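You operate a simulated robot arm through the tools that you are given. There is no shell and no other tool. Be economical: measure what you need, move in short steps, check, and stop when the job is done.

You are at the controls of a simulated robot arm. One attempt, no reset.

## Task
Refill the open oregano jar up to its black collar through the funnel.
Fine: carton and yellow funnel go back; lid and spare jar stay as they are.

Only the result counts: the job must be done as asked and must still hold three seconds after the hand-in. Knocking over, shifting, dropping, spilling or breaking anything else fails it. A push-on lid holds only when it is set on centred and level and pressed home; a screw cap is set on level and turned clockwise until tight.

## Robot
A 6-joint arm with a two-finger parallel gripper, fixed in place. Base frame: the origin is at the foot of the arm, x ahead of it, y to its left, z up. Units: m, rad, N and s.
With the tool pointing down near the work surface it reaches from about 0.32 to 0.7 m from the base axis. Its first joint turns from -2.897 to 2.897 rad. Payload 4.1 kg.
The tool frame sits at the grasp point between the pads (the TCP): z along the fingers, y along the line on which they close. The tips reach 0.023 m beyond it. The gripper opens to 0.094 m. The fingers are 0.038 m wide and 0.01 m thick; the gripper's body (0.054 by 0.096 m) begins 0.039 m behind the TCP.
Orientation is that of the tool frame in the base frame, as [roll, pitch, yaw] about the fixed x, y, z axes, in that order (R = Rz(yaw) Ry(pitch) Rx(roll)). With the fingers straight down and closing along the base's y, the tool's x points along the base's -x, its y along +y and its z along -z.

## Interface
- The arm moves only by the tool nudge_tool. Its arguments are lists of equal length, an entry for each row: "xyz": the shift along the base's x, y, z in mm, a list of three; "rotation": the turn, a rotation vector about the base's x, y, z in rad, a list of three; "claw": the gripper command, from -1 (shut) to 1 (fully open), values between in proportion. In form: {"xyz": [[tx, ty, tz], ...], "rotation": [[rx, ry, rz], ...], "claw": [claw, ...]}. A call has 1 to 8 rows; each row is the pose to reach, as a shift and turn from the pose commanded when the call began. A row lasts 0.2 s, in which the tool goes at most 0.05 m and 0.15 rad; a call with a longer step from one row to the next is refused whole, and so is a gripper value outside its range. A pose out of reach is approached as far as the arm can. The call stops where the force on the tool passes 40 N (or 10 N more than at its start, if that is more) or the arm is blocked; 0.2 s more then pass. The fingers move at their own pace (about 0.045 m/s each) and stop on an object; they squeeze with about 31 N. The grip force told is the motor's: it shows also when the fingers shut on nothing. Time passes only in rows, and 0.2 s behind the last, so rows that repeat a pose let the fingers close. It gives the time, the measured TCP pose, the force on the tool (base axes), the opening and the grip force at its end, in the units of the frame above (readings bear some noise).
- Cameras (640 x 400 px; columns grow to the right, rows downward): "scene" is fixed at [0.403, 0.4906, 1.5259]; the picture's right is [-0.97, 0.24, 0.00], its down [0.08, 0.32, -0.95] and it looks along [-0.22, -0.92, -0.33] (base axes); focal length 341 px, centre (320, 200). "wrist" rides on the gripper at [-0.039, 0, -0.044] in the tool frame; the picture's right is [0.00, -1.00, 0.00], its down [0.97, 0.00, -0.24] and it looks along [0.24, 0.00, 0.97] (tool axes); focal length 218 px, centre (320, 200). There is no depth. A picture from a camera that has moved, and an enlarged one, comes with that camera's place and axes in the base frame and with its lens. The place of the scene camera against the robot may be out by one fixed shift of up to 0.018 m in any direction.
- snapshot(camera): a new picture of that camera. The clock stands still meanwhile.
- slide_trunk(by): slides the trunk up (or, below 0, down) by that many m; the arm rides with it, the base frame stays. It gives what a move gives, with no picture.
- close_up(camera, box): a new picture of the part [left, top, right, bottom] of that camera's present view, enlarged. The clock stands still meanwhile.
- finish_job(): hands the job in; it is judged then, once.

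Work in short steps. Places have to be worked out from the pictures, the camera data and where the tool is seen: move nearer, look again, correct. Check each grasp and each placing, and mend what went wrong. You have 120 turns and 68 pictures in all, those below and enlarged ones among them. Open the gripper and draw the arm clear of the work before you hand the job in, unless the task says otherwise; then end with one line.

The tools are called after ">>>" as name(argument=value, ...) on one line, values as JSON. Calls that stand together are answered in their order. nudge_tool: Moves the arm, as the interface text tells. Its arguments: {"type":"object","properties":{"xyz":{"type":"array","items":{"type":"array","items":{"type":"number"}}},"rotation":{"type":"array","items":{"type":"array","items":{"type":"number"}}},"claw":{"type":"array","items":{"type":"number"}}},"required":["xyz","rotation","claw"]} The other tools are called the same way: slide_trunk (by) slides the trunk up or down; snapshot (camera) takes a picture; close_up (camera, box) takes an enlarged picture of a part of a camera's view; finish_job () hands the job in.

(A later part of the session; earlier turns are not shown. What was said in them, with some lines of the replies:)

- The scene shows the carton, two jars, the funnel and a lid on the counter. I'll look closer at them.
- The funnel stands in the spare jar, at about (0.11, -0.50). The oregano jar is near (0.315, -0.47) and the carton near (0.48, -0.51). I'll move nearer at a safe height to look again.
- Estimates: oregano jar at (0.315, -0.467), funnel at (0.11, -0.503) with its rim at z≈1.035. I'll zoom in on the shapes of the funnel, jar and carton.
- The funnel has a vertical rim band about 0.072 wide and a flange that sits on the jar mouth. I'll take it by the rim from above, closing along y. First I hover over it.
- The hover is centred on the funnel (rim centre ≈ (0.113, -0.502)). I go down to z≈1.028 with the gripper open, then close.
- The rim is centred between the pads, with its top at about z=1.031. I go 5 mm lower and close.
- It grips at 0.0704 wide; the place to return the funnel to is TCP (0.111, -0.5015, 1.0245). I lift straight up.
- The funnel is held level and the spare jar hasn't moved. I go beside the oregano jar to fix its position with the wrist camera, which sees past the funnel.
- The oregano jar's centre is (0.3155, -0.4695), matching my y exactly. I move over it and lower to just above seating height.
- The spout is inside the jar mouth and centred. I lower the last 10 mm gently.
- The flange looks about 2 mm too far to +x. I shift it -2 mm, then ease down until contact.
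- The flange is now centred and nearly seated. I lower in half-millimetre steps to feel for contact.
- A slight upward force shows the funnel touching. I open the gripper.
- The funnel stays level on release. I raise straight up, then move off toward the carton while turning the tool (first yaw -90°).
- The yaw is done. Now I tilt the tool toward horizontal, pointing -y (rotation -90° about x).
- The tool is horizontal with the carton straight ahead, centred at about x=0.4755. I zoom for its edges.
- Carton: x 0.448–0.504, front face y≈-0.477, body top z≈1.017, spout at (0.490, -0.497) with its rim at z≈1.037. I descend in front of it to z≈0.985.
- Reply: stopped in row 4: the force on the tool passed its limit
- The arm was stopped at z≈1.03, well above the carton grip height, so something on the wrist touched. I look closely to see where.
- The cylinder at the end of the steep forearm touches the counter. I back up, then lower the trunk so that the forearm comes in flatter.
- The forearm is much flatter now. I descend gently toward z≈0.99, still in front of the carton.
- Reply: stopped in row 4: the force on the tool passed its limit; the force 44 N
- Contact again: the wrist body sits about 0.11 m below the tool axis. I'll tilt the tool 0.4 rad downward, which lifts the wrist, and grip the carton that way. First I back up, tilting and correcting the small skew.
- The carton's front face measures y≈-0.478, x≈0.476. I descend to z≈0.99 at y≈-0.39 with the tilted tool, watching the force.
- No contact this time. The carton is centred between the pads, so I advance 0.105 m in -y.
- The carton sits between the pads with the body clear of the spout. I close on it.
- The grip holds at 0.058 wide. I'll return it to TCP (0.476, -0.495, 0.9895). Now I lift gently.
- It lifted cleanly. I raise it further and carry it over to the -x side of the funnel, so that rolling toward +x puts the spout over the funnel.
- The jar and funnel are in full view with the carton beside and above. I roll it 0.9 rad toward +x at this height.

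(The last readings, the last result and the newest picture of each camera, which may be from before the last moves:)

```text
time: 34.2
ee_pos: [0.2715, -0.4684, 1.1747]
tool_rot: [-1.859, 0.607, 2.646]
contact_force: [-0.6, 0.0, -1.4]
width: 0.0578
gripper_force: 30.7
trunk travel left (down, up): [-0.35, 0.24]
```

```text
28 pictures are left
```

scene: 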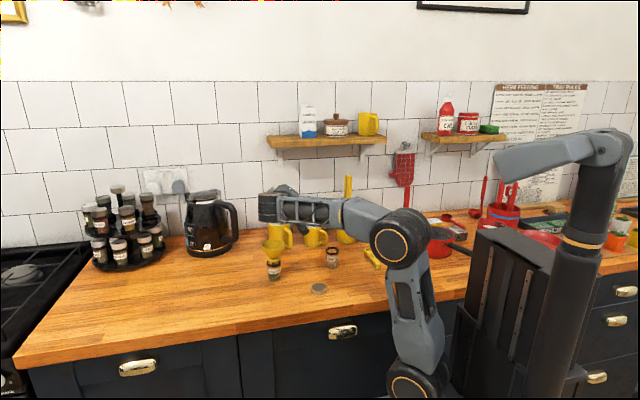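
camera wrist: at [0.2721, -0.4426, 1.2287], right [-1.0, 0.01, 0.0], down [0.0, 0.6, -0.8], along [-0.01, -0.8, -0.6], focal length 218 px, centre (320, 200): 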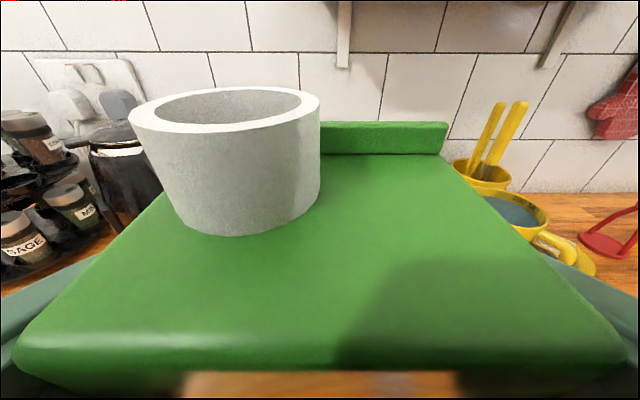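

I lower toward 1.11 and continue to about 1.2 rad, then check spout against funnel.

>>> nudge_tool(xyz=[[0, 0, -15], [0, 0, -35], [0, 0, -55], [0, 0, -65], [0, 0, -65]], rotation=[[0, 0.05, 0], [0, 0.12, 0], [0, 0.2, 0], [0, 0.28, 0], [0, 0.28, 0]], claw=[-1, -1, -1, -1, -1])

>>> close_up(camera="scene", box=[220, 170, 380, 290])

>>> snapshot(camera="wrist")

```text
time: 35.5
ee_pos: [0.2683, -0.468, 1.1099]
tool_rot: [-1.718, 0.356, 2.712]
contact_force: [1.1, 0.0, -2.6]
width: 0.0578
gripper_force: 31.5
trunk travel left (down, up): [-0.35, 0.24]
```

```text
3.33 times, centred on (300, 230) of scene
camera zoom: at [0.403, 0.4906, 1.5259], right [-0.97, 0.24, 0.0], down [0.08, 0.32, -0.95], along [-0.22, -0.92, -0.33], focal length 1137 px, centre (387, 100)
```

zoom: 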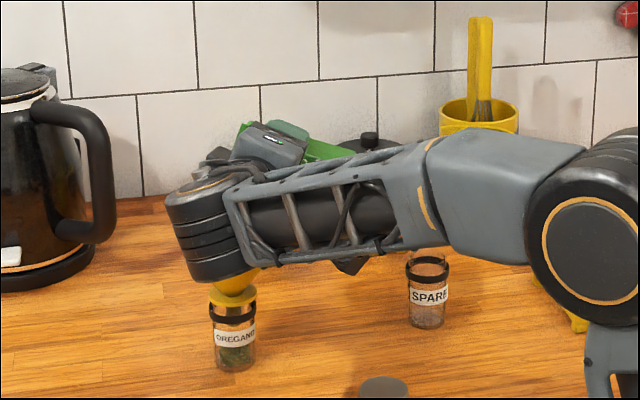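

```text
26 pictures are left
camera wrist: at [0.3186, -0.4426, 1.1297], right [-0.38, 0.01, 0.93], down [-0.74, 0.6, -0.31], along [-0.56, -0.8, -0.22], focal length 218 px, centre (320, 200)
```

wrist: 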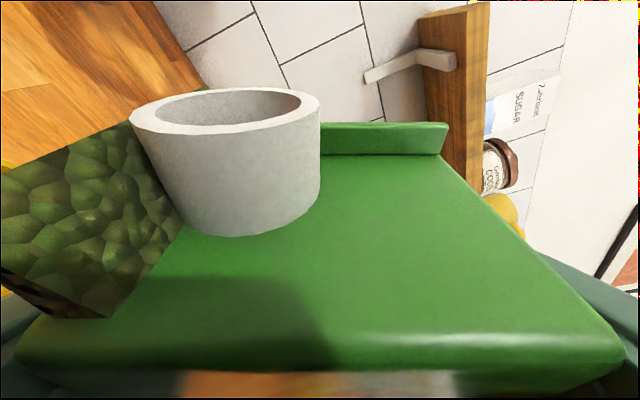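

The wrist view shows a green stream leaving the spout, so it's already pouring at about 1.18 rad. The clock is stopped, so I check the jar level now.

>>> close_up(camera="scene", box=[262, 240, 302, 285])

```text
8.89 times, centred on (282, 262) of scene
camera zoom: at [0.403, 0.4906, 1.5259], right [-0.97, 0.24, 0.0], down [0.08, 0.32, -0.95], along [-0.22, -0.92, -0.33], focal length 3031 px, centre (658, -356)
```

zoom: 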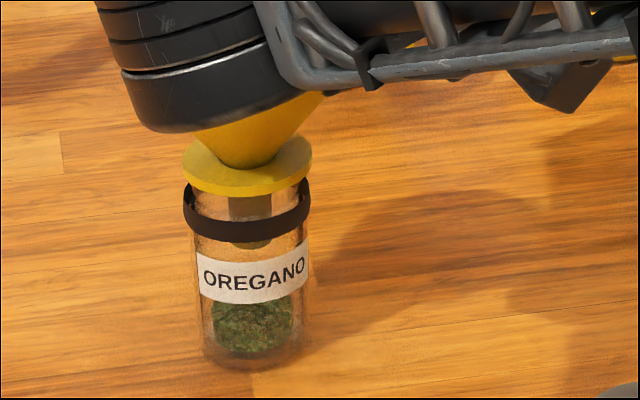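

The level is still below the label and nothing has spilled. I hold this tilt for about half a second and look again.

>>> nudge_tool(xyz=[[0, 0, 0], [0, 0, 0]], rotation=[[0, 0, 0], [0, 0, 0]], claw=[-1, -1])

>>> close_up(camera="scene", box=[262, 240, 302, 285])

>>> snapshot(camera="wrist")

```text
time: 36.0
ee_pos: [0.2693, -0.4693, 1.1109]
tool_rot: [-1.721, 0.359, 2.71]
contact_force: [-0.4, 1.0, -1.3]
width: 0.0576
gripper_force: 30.1
trunk travel left (down, up): [-0.35, 0.24]
```

```text
8.89 times, centred on (282, 262) of scene
camera zoom: at [0.403, 0.4906, 1.5259], right [-0.97, 0.24, 0.0], down [0.08, 0.32, -0.95], along [-0.22, -0.92, -0.33], focal length 3031 px, centre (658, -356)
```

zoom: 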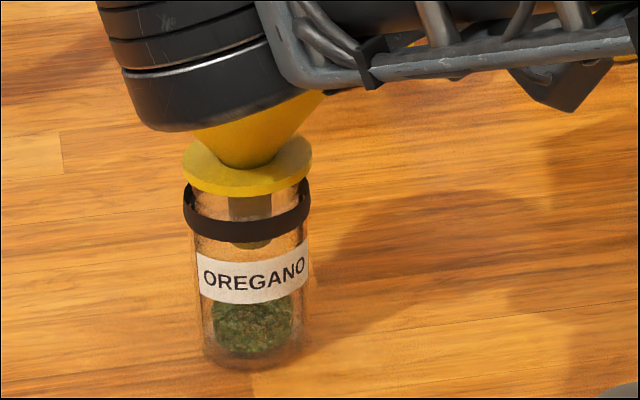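

```text
23 pictures are left
camera wrist: at [0.3184, -0.4426, 1.1301], right [-0.38, 0.01, 0.93], down [-0.74, 0.6, -0.31], along [-0.56, -0.8, -0.22], focal length 218 px, centre (320, 200)
```

wrist: 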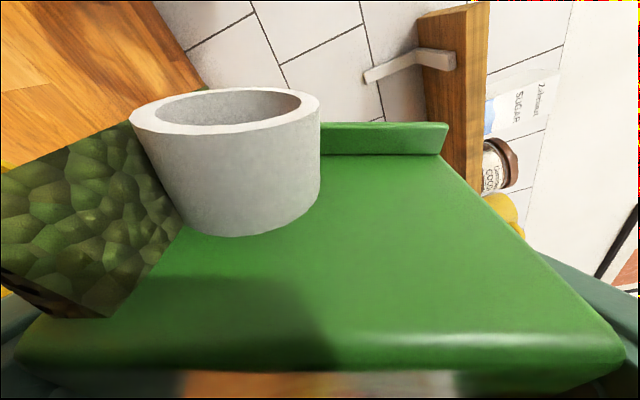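

The stream looks steady, but the label hides the level. I hold another 0.8 s and check again.

>>> nudge_tool(xyz=[[0, 0, 0], [0, 0, 0], [0, 0, 0]], rotation=[[0, 0, 0], [0, 0, 0], [0, 0, 0]], claw=[-1, -1, -1])

>>> close_up(camera="scene", box=[272, 255, 296, 282])

```text
time: 36.9
ee_pos: [0.2697, -0.4682, 1.1095]
tool_rot: [-1.721, 0.357, 2.711]
contact_force: [-1.0, -0.4, -1.5]
width: 0.0575
gripper_force: 31.0
trunk travel left (down, up): [-0.35, 0.24]
```

```text
14.81 times, centred on (284, 268) of scene
camera zoom: at [0.403, 0.4906, 1.5259], right [-0.97, 0.24, 0.0], down [0.08, 0.32, -0.95], along [-0.22, -0.92, -0.33], focal length 5052 px, centre (853, -815)
```

zoom: 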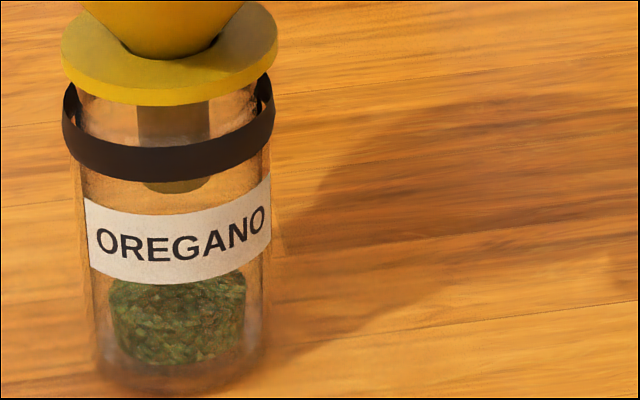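

The jar level hasn't changed, so I want to know what that green patch is. I zoom the wrist view on it.

>>> close_up(camera="wrist", box=[0, 80, 220, 330])

```text
1.60 times, centred on (110, 205) of wrist
camera zoom: at [0.3184, -0.4426, 1.13], right [-0.38, 0.01, 0.93], down [-0.74, 0.6, -0.31], along [-0.56, -0.8, -0.22], focal length 349 px, centre (656, 192)
```

zoom: 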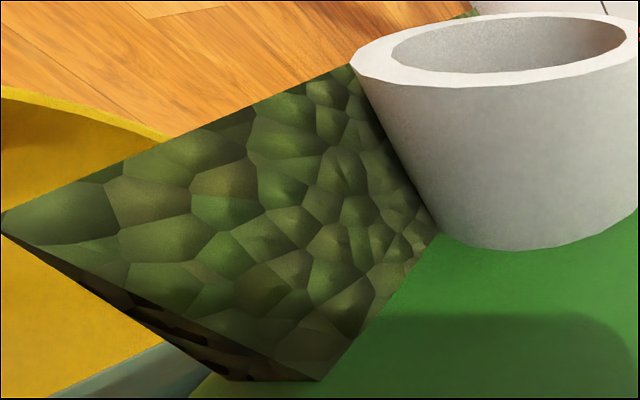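

The jar is unchanged, so flow hasn't reached it yet. I tilt another 0.15 rad and re-check both views.

>>> nudge_tool(xyz=[[0, 0, 0]], rotation=[[0, 0.15, 0]], claw=[-1])

>>> close_up(camera="scene", box=[262, 245, 302, 285])

>>> close_up(camera="wrist", box=[0, 0, 320, 400])

```text
time: 37.2
ee_pos: [0.2705, -0.4691, 1.1103]
tool_rot: [-1.656, 0.221, 2.729]
contact_force: [0.4, 0.4, -2.3]
width: 0.0576
gripper_force: 31.4
trunk travel left (down, up): [-0.35, 0.24]
```

```text
10.00 times, centred on (282, 265) of scene
camera zoom: at [0.403, 0.4906, 1.5259], right [-0.97, 0.24, 0.0], down [0.08, 0.32, -0.95], along [-0.22, -0.92, -0.33], focal length 3410 px, centre (700, -450)
```

zoom: 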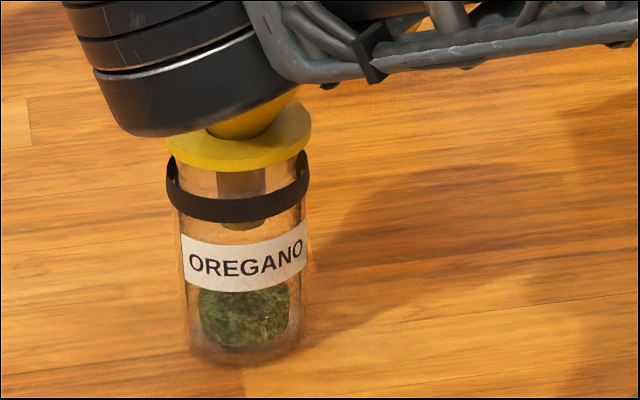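

```text
1.00 times, centred on (160, 200) of wrist
camera zoom: at [0.321, -0.4429, 1.1227], right [-0.23, 0.01, 0.97], down [-0.78, 0.6, -0.19], along [-0.59, -0.8, -0.13], focal length 218 px, centre (480, 200)
```

zoom: 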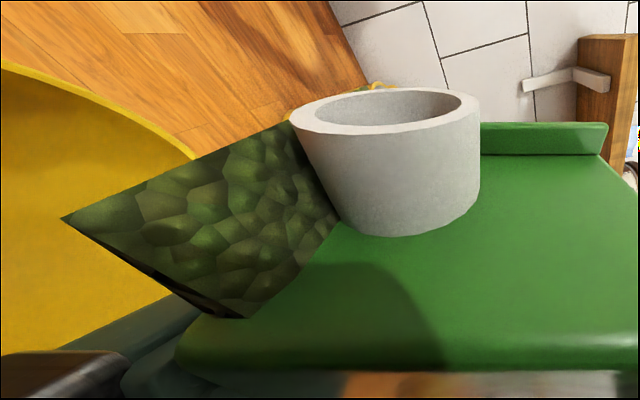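

The patch moves with the carton, so it's part of the carton's contents and not a stream. Nothing has flowed yet. I tilt further in small steps, to about 1.6 rad.

>>> nudge_tool(xyz=[[0, 0, 0], [0, 0, 0], [0, 0, 0]], rotation=[[0, 0.1, 0], [0, 0.2, 0], [0, 0.27, 0]], claw=[-1, -1, -1])

>>> close_up(camera="wrist", box=[0, 0, 320, 400])

>>> close_up(camera="scene", box=[262, 245, 302, 285])

```text
time: 38.0
ee_pos: [0.2708, -0.47, 1.1102]
tool_rot: [-1.55, -0.028, 2.741]
contact_force: [-0.7, 0.1, -1.6]
width: 0.0577
gripper_force: 31.5
trunk travel left (down, up): [-0.35, 0.24]
```

```text
1.00 times, centred on (160, 200) of wrist
camera zoom: at [0.3231, -0.443, 1.1081], right [0.04, 0.01, 1.0], down [-0.8, 0.6, 0.02], along [-0.6, -0.8, 0.03], focal length 218 px, centre (480, 200)
```

zoom: 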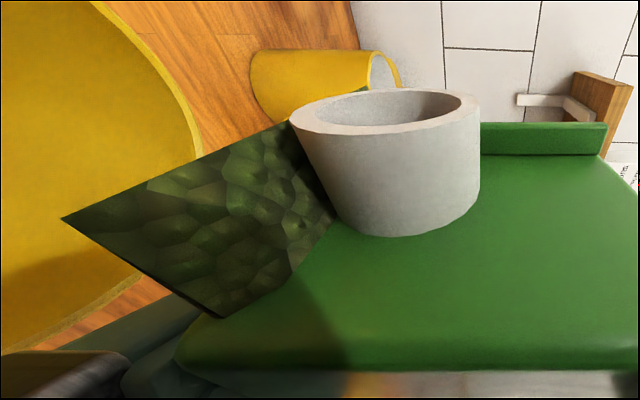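

```text
10.00 times, centred on (282, 265) of scene
camera zoom: at [0.403, 0.4906, 1.5259], right [-0.97, 0.24, 0.0], down [0.08, 0.32, -0.95], along [-0.22, -0.92, -0.33], focal length 3410 px, centre (700, -450)
```

zoom: 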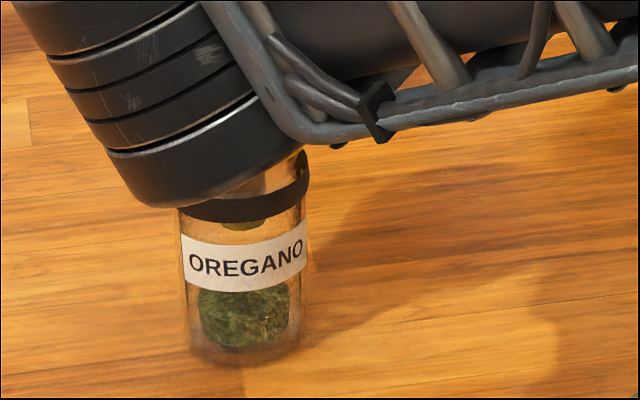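

Still no flow at 1.6 rad. The spout mouth is centred over the funnel at z≈1.095. I tilt on to about 1.8 rad.

>>> nudge_tool(xyz=[[2, 0, 0], [3, 0, 0]], rotation=[[0, 0.1, 0], [0, 0.2, 0]], claw=[-1, -1])

>>> close_up(camera="wrist", box=[0, 0, 320, 400])

```text
time: 38.6
ee_pos: [0.2731, -0.4683, 1.1101]
tool_rot: [-1.47, -0.211, 2.731]
contact_force: [0.2, 0.8, -2.0]
width: 0.0576
gripper_force: 31.1
trunk travel left (down, up): [-0.35, 0.24]
```

```text
1.00 times, centred on (160, 200) of wrist
camera zoom: at [0.3245, -0.4427, 1.0973], right [0.23, 0.01, 0.97], down [-0.78, 0.6, 0.18], along [-0.58, -0.8, 0.15], focal length 218 px, centre (480, 200)
```

zoom: 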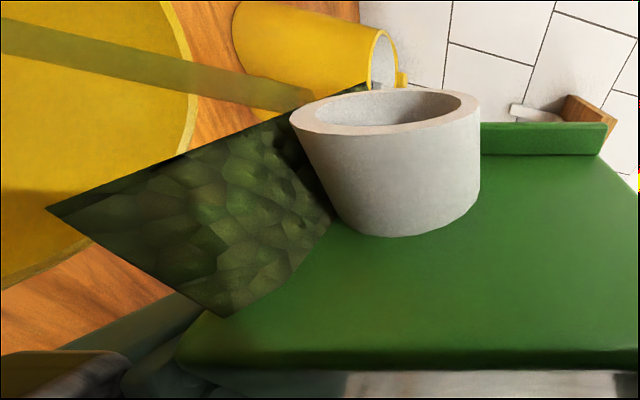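

A stream now runs from the spout into the funnel. I check the jar level.

>>> close_up(camera="scene", box=[262, 245, 302, 285])

```text
10.00 times, centred on (282, 265) of scene
camera zoom: at [0.403, 0.4906, 1.5259], right [-0.97, 0.24, 0.0], down [0.08, 0.32, -0.95], along [-0.22, -0.92, -0.33], focal length 3410 px, centre (700, -450)
```

zoom: 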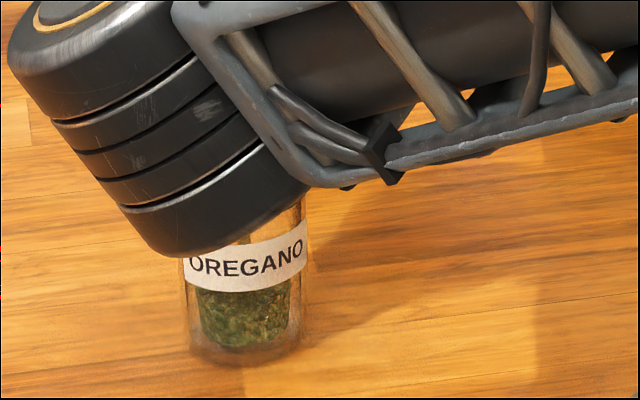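

The level has started to rise (now at the label's lower edge). I hold briefly, then tilt back so that I can see the collar.

>>> nudge_tool(xyz=[[0, 0, 0], [-1, 0, 0], [-2, 0, 0], [-3, 0, 0]], rotation=[[0, 0, 0], [0, -0.15, 0], [0, -0.3, 0], [0, -0.44, 0]], claw=[-1, -1, -1, -1])

>>> close_up(camera="scene", box=[262, 245, 302, 285])

```text
time: 39.6
ee_pos: [0.2702, -0.4693, 1.1095]
tool_rot: [-1.644, 0.195, 2.732]
contact_force: [0.3, -0.1, -1.1]
width: 0.0582
gripper_force: 30.6
trunk travel left (down, up): [-0.35, 0.24]
```

```text
10.00 times, centred on (282, 265) of scene
camera zoom: at [0.403, 0.4906, 1.5259], right [-0.97, 0.24, 0.0], down [0.08, 0.32, -0.95], along [-0.22, -0.92, -0.33], focal length 3410 px, centre (700, -450)
```

zoom: 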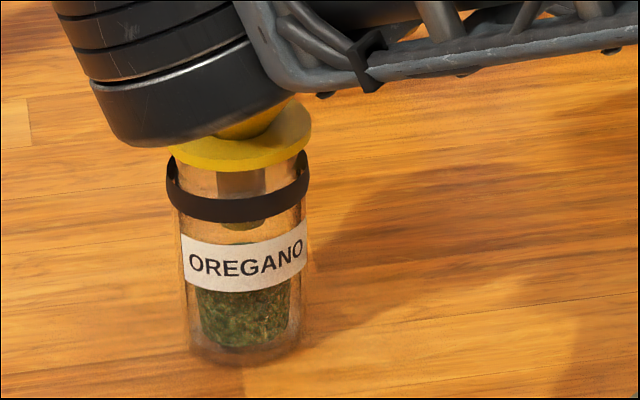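

The content has risen about halfway and its top shows just above the label. I run the same cycle again: tilt, hold 0.4 s, tilt back.

>>> nudge_tool(xyz=[[1, 0, 0], [2, 0, 0], [3, 0, 0], [3, 0, 0], [3, 0, 0], [2, 0, 0], [1, 0, 0], [0, 0, 0]], rotation=[[0, 0.15, 0], [0, 0.3, 0], [0, 0.44, 0], [0, 0.44, 0], [0, 0.44, 0], [0, 0.3, 0], [0, 0.15, 0], [0, 0, 0]], claw=[-1, -1, -1, -1, -1, -1, -1, -1])

>>> close_up(camera="scene", box=[262, 245, 302, 285])

```text
time: 41.5
ee_pos: [0.2706, -0.4687, 1.1097]
tool_rot: [-1.645, 0.196, 2.732]
contact_force: [-0.4, 0.3, -2.7]
width: 0.0581
gripper_force: 31.3
trunk travel left (down, up): [-0.35, 0.24]
```

```text
10.00 times, centred on (282, 265) of scene
camera zoom: at [0.403, 0.4906, 1.5259], right [-0.97, 0.24, 0.0], down [0.08, 0.32, -0.95], along [-0.22, -0.92, -0.33], focal length 3410 px, centre (700, -450)
```

zoom: 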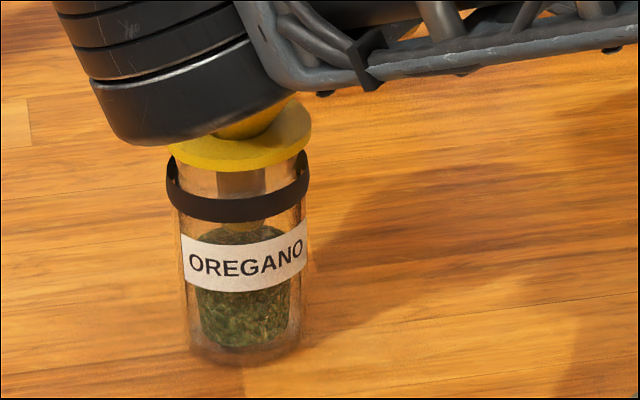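

It rose about 20 px more; about 65 px remain to the collar. I run a cycle with a longer hold (~1 s).

>>> nudge_tool(xyz=[[1, 0, 0], [2, 0, 0], [3, 0, 0], [3, 0, 0], [3, 0, 0], [3, 0, 0], [3, 0, 0]], rotation=[[0, 0.15, 0], [0, 0.3, 0], [0, 0.44, 0], [0, 0.44, 0], [0, 0.44, 0], [0, 0.44, 0], [0, 0.44, 0]], claw=[-1, -1, -1, -1, -1, -1, -1])

>>> nudge_tool(xyz=[[-1, 0, 0], [-2, 0, 0], [-3, 0, 0]], rotation=[[0, -0.15, 0], [0, -0.3, 0], [0, -0.44, 0]], claw=[-1, -1, -1])

>>> close_up(camera="scene", box=[262, 245, 302, 285])

```text
time: 43.0
ee_pos: [0.2737, -0.4682, 1.11]
tool_rot: [-1.47, -0.211, 2.731]
contact_force: [0.0, 0.3, -2.2]
width: 0.0579
gripper_force: 31.2
trunk travel left (down, up): [-0.35, 0.24]
```

```text
time: 43.9
ee_pos: [0.2701, -0.4694, 1.1103]
tool_rot: [-1.644, 0.197, 2.73]
contact_force: [0.4, 0.1, -1.5]
width: 0.0576
gripper_force: 30.9
trunk travel left (down, up): [-0.35, 0.24]
```

```text
10.00 times, centred on (282, 265) of scene
camera zoom: at [0.403, 0.4906, 1.5259], right [-0.97, 0.24, 0.0], down [0.08, 0.32, -0.95], along [-0.22, -0.92, -0.33], focal length 3410 px, centre (700, -450)
```

zoom: 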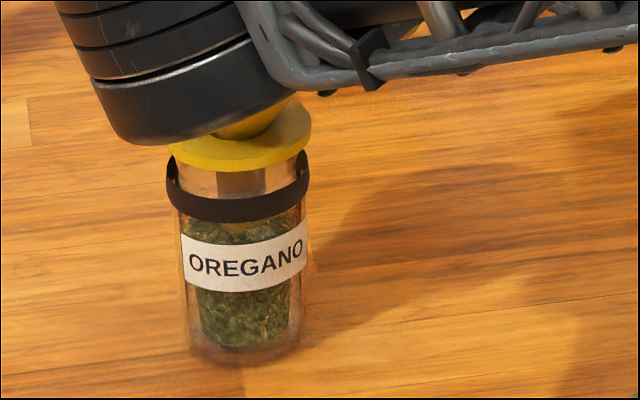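

The level is just under the collar, and its back edge is hidden behind the band. I estimate about 45 px remain, so I run another 1 s cycle.

>>> nudge_tool(xyz=[[1, 0, 0], [2, 0, 0], [3, 0, 0], [3, 0, 0], [3, 0, 0], [3, 0, 0], [3, 0, 0]], rotation=[[0, 0.15, 0], [0, 0.3, 0], [0, 0.44, 0], [0, 0.44, 0], [0, 0.44, 0], [0, 0.44, 0], [0, 0.44, 0]], claw=[-1, -1, -1, -1, -1, -1, -1])

>>> nudge_tool(xyz=[[-1, 0, 0], [-2, 0, 0], [-3, 0, 0]], rotation=[[0, -0.15, 0], [0, -0.3, 0], [0, -0.44, 0]], claw=[-1, -1, -1])

>>> close_up(camera="scene", box=[270, 255, 296, 282])

```text
time: 45.5
ee_pos: [0.2746, -0.4683, 1.1097]
tool_rot: [-1.468, -0.212, 2.73]
contact_force: [-0.3, 0.2, -1.8]
width: 0.0579
gripper_force: 30.9
trunk travel left (down, up): [-0.35, 0.24]
```

```text
time: 46.2
ee_pos: [0.2703, -0.4686, 1.109]
tool_rot: [-1.644, 0.194, 2.731]
contact_force: [-0.2, 0.6, -1.8]
width: 0.0579
gripper_force: 30.8
trunk travel left (down, up): [-0.35, 0.24]
```

```text
14.81 times, centred on (283, 268) of scene
camera zoom: at [0.403, 0.4906, 1.5259], right [-0.97, 0.24, 0.0], down [0.08, 0.32, -0.95], along [-0.22, -0.92, -0.33], focal length 5052 px, centre (868, -815)
```

zoom: 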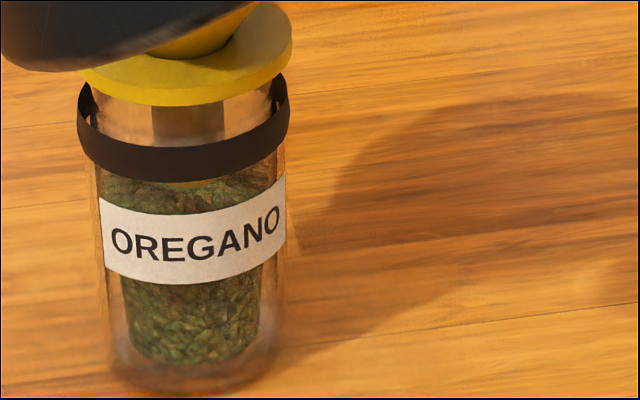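

Working the geometry, the surface is now around mid-label height, roughly 17 mm below the collar. I pour for about 2.2 s more and then check.

>>> nudge_tool(xyz=[[1, 0, 0], [2, 0, 0], [3, 0, 0], [3, 0, 0], [3, 0, 0], [3, 0, 0], [3, 0, 0], [3, 0, 0]], rotation=[[0, 0.15, 0], [0, 0.3, 0], [0, 0.44, 0], [0, 0.44, 0], [0, 0.44, 0], [0, 0.44, 0], [0, 0.44, 0], [0, 0.44, 0]], claw=[-1, -1, -1, -1, -1, -1, -1, -1])

>>> nudge_tool(xyz=[[0, 0, 0], [0, 0, 0], [0, 0, 0], [-1, 0, 0], [-2, 0, 0], [-3, 0, 0]], rotation=[[0, 0, 0], [0, 0, 0], [0, 0, 0], [0, -0.15, 0], [0, -0.3, 0], [0, -0.44, 0]], claw=[-1, -1, -1, -1, -1, -1])

>>> close_up(camera="scene", box=[270, 255, 296, 282])

```text
time: 48.0
ee_pos: [0.2738, -0.4681, 1.1103]
tool_rot: [-1.469, -0.211, 2.73]
contact_force: [-0.4, -0.1, -2.1]
width: 0.0578
gripper_force: 31.0
trunk travel left (down, up): [-0.35, 0.24]
```

```text
time: 49.5
ee_pos: [0.2705, -0.4691, 1.1101]
tool_rot: [-1.643, 0.197, 2.732]
contact_force: [0.2, -0.4, -0.8]
width: 0.0576
gripper_force: 31.6
trunk travel left (down, up): [-0.35, 0.24]
```

```text
14.81 times, centred on (283, 268) of scene
camera zoom: at [0.403, 0.4906, 1.5259], right [-0.97, 0.24, 0.0], down [0.08, 0.32, -0.95], along [-0.22, -0.92, -0.33], focal length 5052 px, centre (868, -815)
```

zoom: 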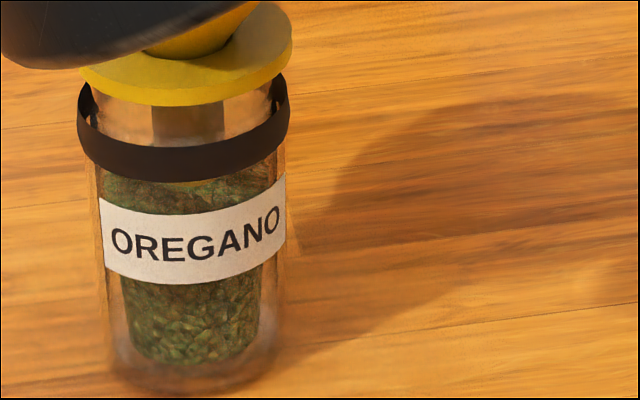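

The level hasn't changed, so flow at 1.8 rad has run out; what's left in the carton needs more tilt. I go to about 1.92 rad, hold about 1 s, return and look.

>>> nudge_tool(xyz=[[1, 0, 0], [2, 0, 1], [4, 0, 2], [6, 0, 3], [6, 0, 3], [6, 0, 3], [6, 0, 3]], rotation=[[0, 0.14, 0], [0, 0.28, 0], [0, 0.42, 0], [0, 0.55, 0], [0, 0.55, 0], [0, 0.55, 0], [0, 0.55, 0]], claw=[-1, -1, -1, -1, -1, -1, -1])

>>> nudge_tool(xyz=[[-2, 0, -1], [-4, 0, -2], [-5, 0, -3], [-6, 0, -3]], rotation=[[0, -0.14, 0], [0, -0.28, 0], [0, -0.42, 0], [0, -0.55, 0]], claw=[-1, -1, -1, -1])

>>> close_up(camera="scene", box=[270, 255, 296, 282])

```text
time: 51.0
ee_pos: [0.2768, -0.4695, 1.1129]
tool_rot: [-1.422, -0.312, 2.718]
contact_force: [-0.3, -0.1, -1.5]
width: 0.0577
gripper_force: 30.7
trunk travel left (down, up): [-0.35, 0.24]
```

```text
time: 52.0
ee_pos: [0.2722, -0.4684, 1.1103]
tool_rot: [-1.644, 0.198, 2.731]
contact_force: [0.3, 0.7, -1.9]
width: 0.0577
gripper_force: 31.2
trunk travel left (down, up): [-0.35, 0.24]
```

```text
14.81 times, centred on (283, 268) of scene
camera zoom: at [0.403, 0.4906, 1.5259], right [-0.97, 0.24, 0.0], down [0.08, 0.32, -0.95], along [-0.22, -0.92, -0.33], focal length 5052 px, centre (868, -815)
```

zoom: 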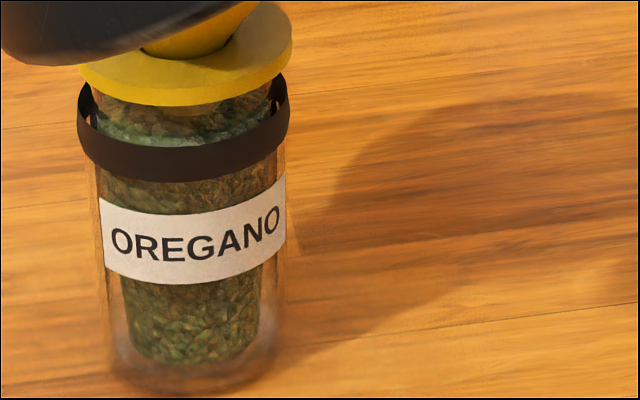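

The surface now shows inside the collar band, so the jar is filled to the collar. I stop pouring, raise the carton and roll it back upright.

>>> nudge_tool(xyz=[[0, 0, 15], [0, 0, 35], [0, 0, 55], [0, 0, 70], [0, 0, 75], [0, 0, 75], [0, 0, 75], [0, 0, 75]], rotation=[[0, -0.08, 0], [0, -0.18, 0], [0, -0.3, 0], [0, -0.42, 0], [0, -0.56, 0], [0, -0.7, 0], [0, -0.84, 0], [0, -0.98, 0]], claw=[-1, -1, -1, -1, -1, -1, -1, -1])

>>> nudge_tool(xyz=[[0, 0, 0], [0, 0, 0], [0, 0, 0], [0, 0, 0]], rotation=[[0, -0.14, 0], [0, -0.28, 0], [0, -0.38, 0], [0, -0.38, 0]], claw=[-1, -1, -1, -1])

>>> snapshot(camera="scene")

```text
time: 53.9
ee_pos: [0.2711, -0.4684, 1.1841]
tool_rot: [-2.338, 1.025, 2.287]
contact_force: [-0.4, -0.3, -1.7]
width: 0.0576
gripper_force: 30.7
trunk travel left (down, up): [-0.35, 0.24]
```

```text
time: 54.9
ee_pos: [0.2714, -0.4675, 1.1856]
tool_rot: [-3.132, 1.169, 1.568]
contact_force: [-0.2, -0.3, -1.8]
width: 0.0576
gripper_force: 30.6
trunk travel left (down, up): [-0.35, 0.24]
```

```text
8 pictures are left
```

scene: 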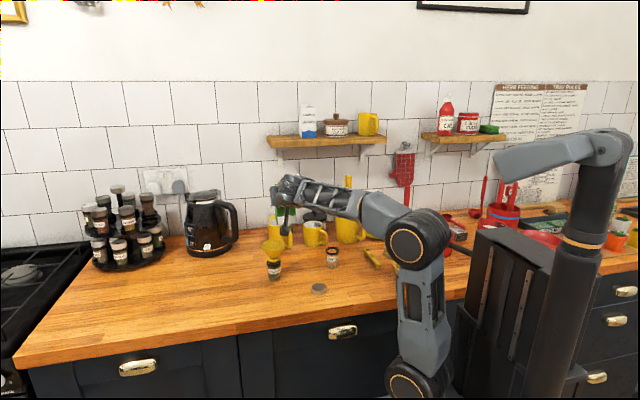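

The carton is upright and nothing has shifted. From the commanded motions, its original place is a shift of (+205, -26, -195) mm. I carry it over, then lower to just above the counter.

>>> nudge_tool(xyz=[[45, 0, 0], [90, 0, 0], [135, -10, 0], [180, -20, 0], [205, -26, -10], [205, -26, -50], [205, -26, -90], [205, -26, -120]], rotation=[[0, 0, 0], [0, 0, 0], [0, 0, 0], [0, 0, 0], [0, 0, 0], [0, 0, 0], [0, 0, 0], [0, 0, 0]], claw=[-1, -1, -1, -1, -1, -1, -1, -1])

>>> nudge_tool(xyz=[[0, 0, -25], [0, 0, -45], [0, 0, -60], [0, 0, -68], [0, 0, -68]], rotation=[[0, 0, 0], [0, 0, 0], [0, 0, 0], [0, 0, 0], [0, 0, 0]], claw=[-1, -1, -1, -1, -1])

>>> snapshot(camera="wrist")

```text
time: 56.6
ee_pos: [0.4748, -0.4952, 1.0641]
tool_rot: [-3.129, 1.169, 1.573]
contact_force: [0.3, 0.3, -2.0]
width: 0.058
gripper_force: 31.1
trunk travel left (down, up): [-0.35, 0.24]
```

```text
time: 57.9
ee_pos: [0.4738, -0.4963, 0.9962]
tool_rot: [-3.131, 1.169, 1.569]
contact_force: [-0.1, -0.7, -2.0]
width: 0.058
gripper_force: 31.2
trunk travel left (down, up): [-0.35, 0.24]
```

```text
7 pictures are left
camera wrist: at [0.4752, -0.4698, 1.0488], right [-1.0, 0.01, 0.0], down [0.0, 0.6, -0.8], along [-0.01, -0.8, -0.6], focal length 218 px, centre (320, 200)
```

wrist: 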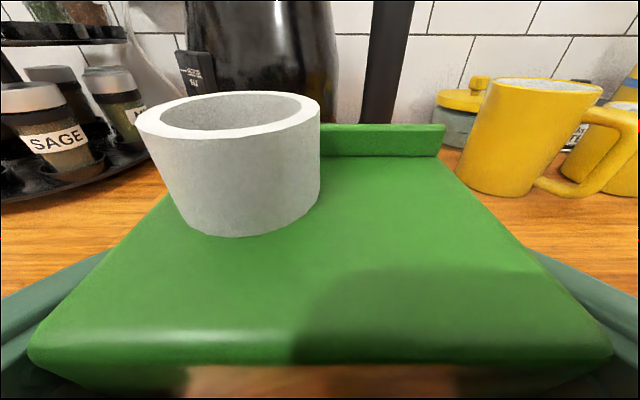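

The carton looks the same in the grip. I lower the last millimetres slowly.

>>> nudge_tool(xyz=[[0, 0, -2], [0, 0, -4], [0, 0, -5.5], [0, 0, -6.5]], rotation=[[0, 0, 0], [0, 0, 0], [0, 0, 0], [0, 0, 0]], claw=[-1, -1, -1, -1])

>>> nudge_tool(xyz=[[0, 0, -0.5], [0, 0, -0.5]], rotation=[[0, 0, 0], [0, 0, 0]], claw=[-1, -1])

```text
time: 58.9
ee_pos: [0.4749, -0.495, 0.9903]
tool_rot: [-3.129, 1.168, 1.573]
contact_force: [-0.8, -0.7, -1.4]
width: 0.058
gripper_force: 31.3
trunk travel left (down, up): [-0.35, 0.24]
```

```text
time: 59.5
ee_pos: [0.4761, -0.4947, 0.9901]
tool_rot: [-3.131, 1.169, 1.572]
contact_force: [-0.2, -0.5, -0.9]
width: 0.0578
gripper_force: 31.1
trunk travel left (down, up): [-0.35, 0.24]
```

It's about at contact (the supported weight is falling). I go down one more millimetre.

>>> nudge_tool(xyz=[[0, 0, -0.5], [0, 0, -1]], rotation=[[0, 0, 0], [0, 0, 0]], claw=[-1, -1])

```text
time: 60.0
ee_pos: [0.4756, -0.4963, 0.9905]
tool_rot: [-3.136, 1.172, 1.567]
contact_force: [2.1, 0.5, 5.3]
width: 0.0578
gripper_force: 30.9
trunk travel left (down, up): [-0.35, 0.24]
```

Contact is confirmed (+5 N). I open the gripper and back out along +y.

>>> nudge_tool(xyz=[[0, 0, 0.5], [0, 0, 0.5], [0, 0, 0.5], [0, 0, 0.5], [0, 0, 0.5]], rotation=[[0, 0, 0], [0, 0, 0], [0, 0, 0], [0, 0, 0], [0, 0, 0]], claw=[0.4, 1, 1, 1, 1])

>>> nudge_tool(xyz=[[0, 15, 0], [0, 40, 0], [0, 75, 5], [0, 105, 10], [0, 125, 30], [0, 140, 60], [0, 145, 100]], rotation=[[0, 0, 0], [0, 0, 0], [0, 0, 0], [0, 0, 0], [0, 0, 0], [0, 0, 0], [0, 0, 0]], claw=[1, 1, 1, 1, 1, 1, 1])

>>> snapshot(camera="wrist")

```text
time: 61.2
ee_pos: [0.4751, -0.4945, 0.99]
tool_rot: [-3.132, 1.171, 1.572]
contact_force: [-0.5, 0.4, 0.4]
width: 0.0938
gripper_force: 0.1
trunk travel left (down, up): [-0.35, 0.24]
```

```text
time: 62.9
ee_pos: [0.4747, -0.3485, 1.0892]
tool_rot: [-3.13, 1.169, 1.573]
contact_force: [0.9, -0.1, 0.5]
width: 0.0941
gripper_force: 0.0
trunk travel left (down, up): [-0.35, 0.24]
```

```text
6 pictures are left
camera wrist: at [0.4747, -0.3228, 1.1426], right [-1.0, 0.01, 0.0], down [0.0, 0.6, -0.8], along [-0.01, -0.8, -0.6], focal length 218 px, centre (320, 200)
```

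wrist: 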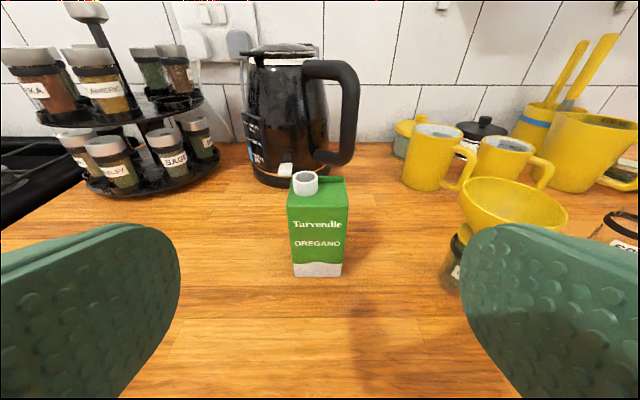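

The carton stands back in its place. I return the trunk to its first height and turn the tool back to pointing down.

>>> slide_trunk(by=0.15)

>>> nudge_tool(xyz=[[-5, 5, 0], [-10, 10, 0], [-15, 15, 0], [-20, 20, 0], [-25, 25, 0], [-30, 30, 0], [-35, 35, 0], [-40, 35, 0]], rotation=[[0.145, 0, 0], [0.29, 0, 0], [0.435, 0, 0], [0.58, 0, 0], [0.725, 0, 0], [0.87, 0, 0], [1.015, 0, 0], [1.16, 0, 0]], claw=[1, 1, 1, 1, 1, 1, 1, 1])

```text
time: 64.6
ee_pos: [0.4747, -0.349, 1.2381]
tool_rot: [-3.131, 1.169, 1.571]
contact_force: [0.4, -0.4, -0.5]
width: 0.094
gripper_force: 0.1
trunk travel left (down, up): [-0.5, 0.09]
```

```text
time: 66.4
ee_pos: [0.4345, -0.3145, 1.24]
tool_rot: [-3.132, 0.007, 1.573]
contact_force: [-0.6, -0.1, 0.1]
width: 0.0941
gripper_force: 0.0
trunk travel left (down, up): [-0.5, 0.09]
```

The tool points down with about 0.01 rad of tilt left. I trim that, then yaw back +90° while moving over the funnel.

>>> nudge_tool(xyz=[[-10, -10, 0], [-20, -20, 0]], rotation=[[0.007, -0.0095, 0], [0.007, -0.0095, 0]], claw=[1, 1])

>>> nudge_tool(xyz=[[-10, -15, 0], [-20, -30, 0], [-30, -45, 0], [-40, -60, 0], [-50, -70, 0], [-60, -80, 0]], rotation=[[0, 0, 0.14], [0, 0, 0.28], [0, 0, 0.42], [0, 0, 0.56], [0, 0, 0.7], [0, 0, 0.84]], claw=[1, 1, 1, 1, 1, 1])

>>> nudge_tool(xyz=[[-10, -15, -10], [-20, -30, -20], [-30, -45, -30], [-40, -54, -40], [-41, -54, -50], [-41, -54, -80]], rotation=[[0, 0, 0.14], [0, 0, 0.28], [0, 0, 0.42], [0, 0, 0.56], [0, 0, 0.7], [0, 0, 0.7288]], claw=[1, 1, 1, 1, 1, 1])

>>> snapshot(camera="wrist")

```text
time: 67.0
ee_pos: [0.414, -0.3344, 1.2374]
tool_rot: [-3.14, 0.003, 1.573]
contact_force: [-0.8, -1.0, 0.5]
width: 0.0941
gripper_force: 0.1
trunk travel left (down, up): [-0.5, 0.09]
```

```text
time: 68.4
ee_pos: [0.3541, -0.4151, 1.2388]
tool_rot: [-3.14, 0.001, 2.414]
contact_force: [-0.3, -1.0, -0.5]
width: 0.094
gripper_force: 0.0
trunk travel left (down, up): [-0.5, 0.09]
```

```text
time: 69.8
ee_pos: [0.3137, -0.4672, 1.159]
tool_rot: [-3.141, 0.002, 3.141]
contact_force: [0.7, 0.4, -0.6]
width: 0.0936
gripper_force: 0.1
trunk travel left (down, up): [-0.5, 0.09]
```

```text
5 pictures are left
camera wrist: at [0.352, -0.4671, 1.2043], right [0.0, -1.0, 0.0], down [-0.97, 0.0, 0.24], along [-0.24, 0.0, -0.97], focal length 218 px, centre (320, 200)
```

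wrist: 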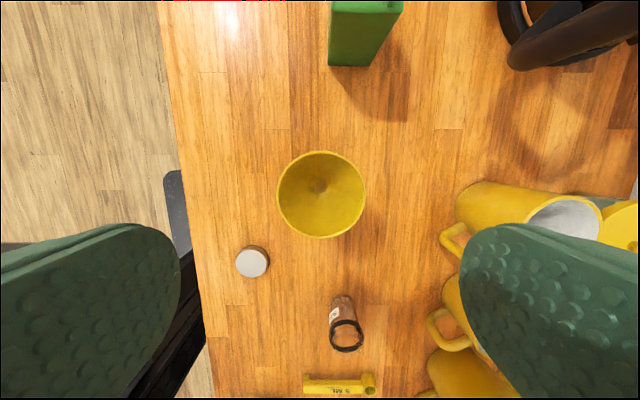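

The funnel is empty and centred under the tool. I descend 134 mm to the same grip height and close.

>>> nudge_tool(xyz=[[0, -1, -40], [0, -1, -80], [0, -1, -110], [0, -1, -125], [0, -1, -134], [0, -1, -134]], rotation=[[0, 0, 0], [0, 0, 0], [0, 0, 0], [0, 0, 0], [0, 0, 0], [0, 0, 0]], claw=[1, 1, 1, 1, 1, 1])

>>> nudge_tool(xyz=[[0, 0, 0], [0, 0, 0], [0, 0, 0], [0, 0, 0]], rotation=[[0, 0, 0], [0, 0, 0], [0, 0, 0], [0, 0, 0]], claw=[-1, -1, -1, -1])

```text
time: 71.2
ee_pos: [0.3135, -0.469, 1.0259]
tool_rot: [-3.141, 0.003, 3.14]
contact_force: [-0.1, 0.2, -0.1]
width: 0.0936
gripper_force: 0.1
trunk travel left (down, up): [-0.5, 0.09]
```

```text
time: 72.2
ee_pos: [0.3133, -0.4681, 1.0261]
tool_rot: [-3.139, 0.003, 3.139]
contact_force: [0.3, -0.6, 0.1]
width: 0.0704
gripper_force: 31.1
trunk travel left (down, up): [-0.5, 0.09]
```

It grips at 0.0704, same as before. I lift slowly and check that the jar stays and what its level is.

>>> nudge_tool(xyz=[[0, 0, 6], [0, 0, 16], [0, 0, 30], [0, 0, 50], [0, 0, 75], [0, 0, 100]], rotation=[[0, 0, 0], [0, 0, 0], [0, 0, 0], [0, 0, 0], [0, 0, 0], [0, 0, 0]], claw=[-1, -1, -1, -1, -1, -1])

>>> close_up(camera="scene", box=[250, 220, 314, 285])

```text
time: 73.6
ee_pos: [0.3125, -0.4682, 1.1244]
tool_rot: [-3.14, 0.002, 3.139]
contact_force: [-0.4, -0.1, -0.8]
width: 0.0704
gripper_force: 30.4
trunk travel left (down, up): [-0.5, 0.09]
```

```text
6.15 times, centred on (282, 252) of scene
camera zoom: at [0.403, 0.4906, 1.5259], right [-0.97, 0.24, 0.0], down [0.08, 0.32, -0.95], along [-0.22, -0.92, -0.33], focal length 2099 px, centre (554, -123)
```

zoom: 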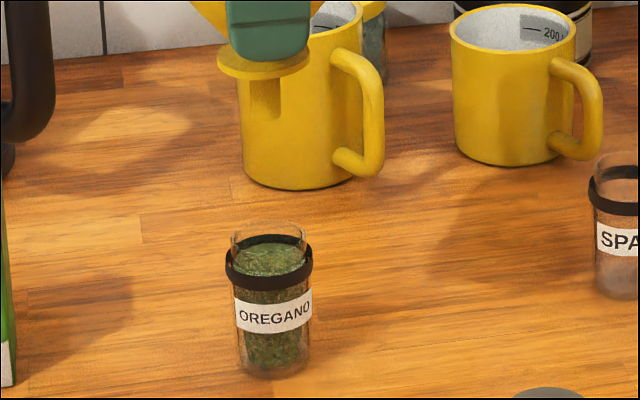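

The oregano surface now lies within the collar band and the jar is undisturbed. I carry the funnel back by (-202, -33) mm and lower it to just above the spare jar.

>>> nudge_tool(xyz=[[-40, -7, 15], [-80, -14, 15], [-120, -21, 15], [-160, -28, 15], [-202, -33, 15], [-202, -33, -20], [-202, -33, -55], [-202, -33, -88]], rotation=[[0, 0, 0], [0, 0, 0], [0, 0, 0], [0, 0, 0], [0, 0, 0], [0, 0, 0], [0, 0, 0], [0, 0, 0]], claw=[-1, -1, -1, -1, -1, -1, -1, -1])

>>> nudge_tool(xyz=[[0, 0, -4], [0, 0, -8]], rotation=[[0, 0, 0], [0, 0, 0]], claw=[-1, -1])

>>> close_up(camera="scene", box=[300, 220, 364, 280])

```text
time: 75.4
ee_pos: [0.1141, -0.5016, 1.0372]
tool_rot: [-3.14, 0.003, 3.139]
contact_force: [0.4, -1.4, 0.3]
width: 0.07
gripper_force: 31.7
trunk travel left (down, up): [-0.5, 0.09]
```

```text
time: 76.0
ee_pos: [0.1122, -0.5021, 1.0307]
tool_rot: [3.141, 0.002, 3.141]
contact_force: [-0.5, 0.7, -0.2]
width: 0.0703
gripper_force: 31.0
trunk travel left (down, up): [-0.5, 0.09]
```

```text
6.67 times, centred on (332, 250) of scene
camera zoom: at [0.403, 0.4906, 1.5259], right [-0.97, 0.24, 0.0], down [0.08, 0.32, -0.95], along [-0.22, -0.92, -0.33], focal length 2274 px, centre (240, -133)
```

zoom: 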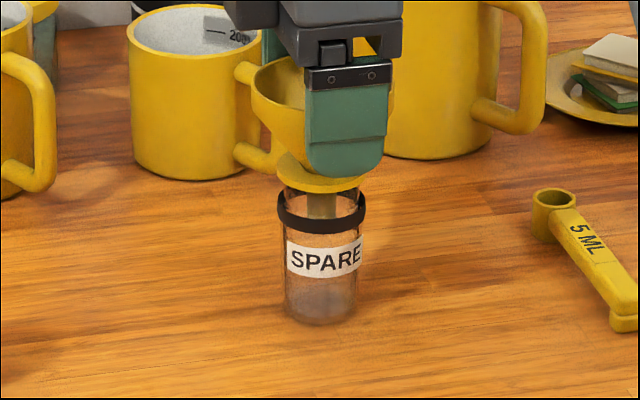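

It's aligned with the jar and about 3 to 4 mm above its seat. I ease down until contact.

>>> nudge_tool(xyz=[[0, 0, -1.5], [0, 0, -3], [0, 0, -3.5]], rotation=[[0, 0, 0], [0, 0, 0], [0, 0, 0]], claw=[-1, -1, -1])

>>> nudge_tool(xyz=[[0, 0, -0.5], [0, 0, -1]], rotation=[[0, 0, 0], [0, 0, 0]], claw=[-1, -1])

```text
time: 76.8
ee_pos: [0.1113, -0.503, 1.0269]
tool_rot: [-3.139, 0.002, 3.14]
contact_force: [-0.7, -0.6, -0.8]
width: 0.0705
gripper_force: 31.0
trunk travel left (down, up): [-0.5, 0.09]
```

```text
time: 77.4
ee_pos: [0.1124, -0.5029, 1.0265]
tool_rot: [-3.138, 0.002, 3.141]
contact_force: [-0.2, -0.4, 5.0]
width: 0.0703
gripper_force: 31.2
trunk travel left (down, up): [-0.5, 0.09]
```

Contact is confirmed (5 N). I back off half a millimetre, open fully, and rise straight up.

>>> nudge_tool(xyz=[[0, 0, 0.5], [0, 0, 0.5], [0, 0, 0.5], [0, 0, 0.5]], rotation=[[0, 0, 0], [0, 0, 0], [0, 0, 0], [0, 0, 0]], claw=[0.6, 1, 1, 1])

>>> nudge_tool(xyz=[[0, 0, 20], [0, 0, 50], [0, 0, 90], [0, 0, 130], [10, 30, 170], [30, 70, 190], [50, 110, 200]], rotation=[[0, 0, 0], [0, 0, 0], [0, 0, 0], [0, 0, 0], [0, 0, 0], [0, 0, 0], [0, 0, 0]], claw=[1, 1, 1, 1, 1, 1, 1])

>>> close_up(camera="scene", box=[190, 180, 380, 300])

```text
time: 78.4
ee_pos: [0.1108, -0.5026, 1.025]
tool_rot: [-3.14, 0.001, 3.14]
contact_force: [0.6, 0.6, -0.3]
width: 0.094
gripper_force: 0.1
trunk travel left (down, up): [-0.5, 0.09]
```

```text
refused: row 5 steps farther than a row can; nothing moved
```

```text
3.33 times, centred on (285, 240) of scene
camera zoom: at [0.403, 0.4906, 1.5259], right [-0.97, 0.24, 0.0], down [0.08, 0.32, -0.95], along [-0.22, -0.92, -0.33], focal length 1137 px, centre (437, 67)
```

zoom: 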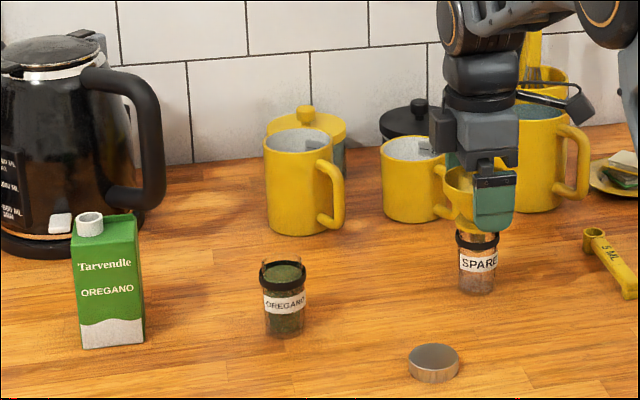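

The retreat was refused because one step was too long, so nothing moved. I retry with shorter steps.

>>> nudge_tool(xyz=[[0, 0, 20], [0, 0, 50], [0, 0, 90], [0, 0, 130], [5, 20, 160], [15, 50, 180], [30, 85, 195]], rotation=[[0, 0, 0], [0, 0, 0], [0, 0, 0], [0, 0, 0], [0, 0, 0], [0, 0, 0], [0, 0, 0]], claw=[1, 1, 1, 1, 1, 1, 1])

>>> close_up(camera="scene", box=[190, 180, 380, 300])

```text
time: 80.0
ee_pos: [0.1451, -0.4143, 1.2204]
tool_rot: [-3.141, 0.002, 3.139]
contact_force: [0.7, -0.2, 0.6]
width: 0.0943
gripper_force: 0.1
trunk travel left (down, up): [-0.5, 0.09]
```

```text
3.33 times, centred on (285, 240) of scene
camera zoom: at [0.403, 0.4906, 1.5259], right [-0.97, 0.24, 0.0], down [0.08, 0.32, -0.95], along [-0.22, -0.92, -0.33], focal length 1137 px, centre (437, 67)
```

zoom: 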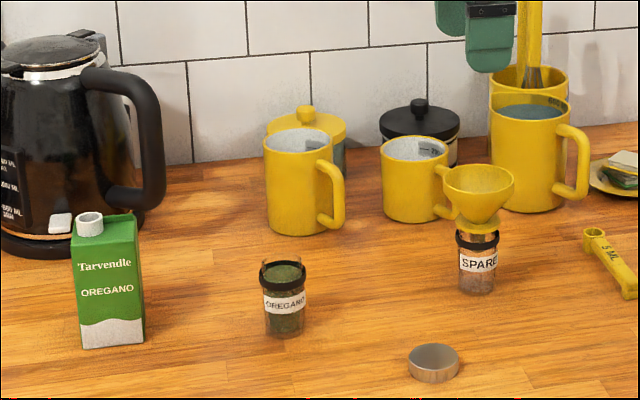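

The jar is filled into its collar, the funnel is level on the spare jar, the carton is back, and the lid and spare jar haven't moved. The gripper is open and clear, so I hand in.

>>> finish_job()

```text
The job is handed in.
```

The oregano jar is filled to its black collar, the carton and yellow funnel are back where they were, and the lid and spare jar were left untouched.
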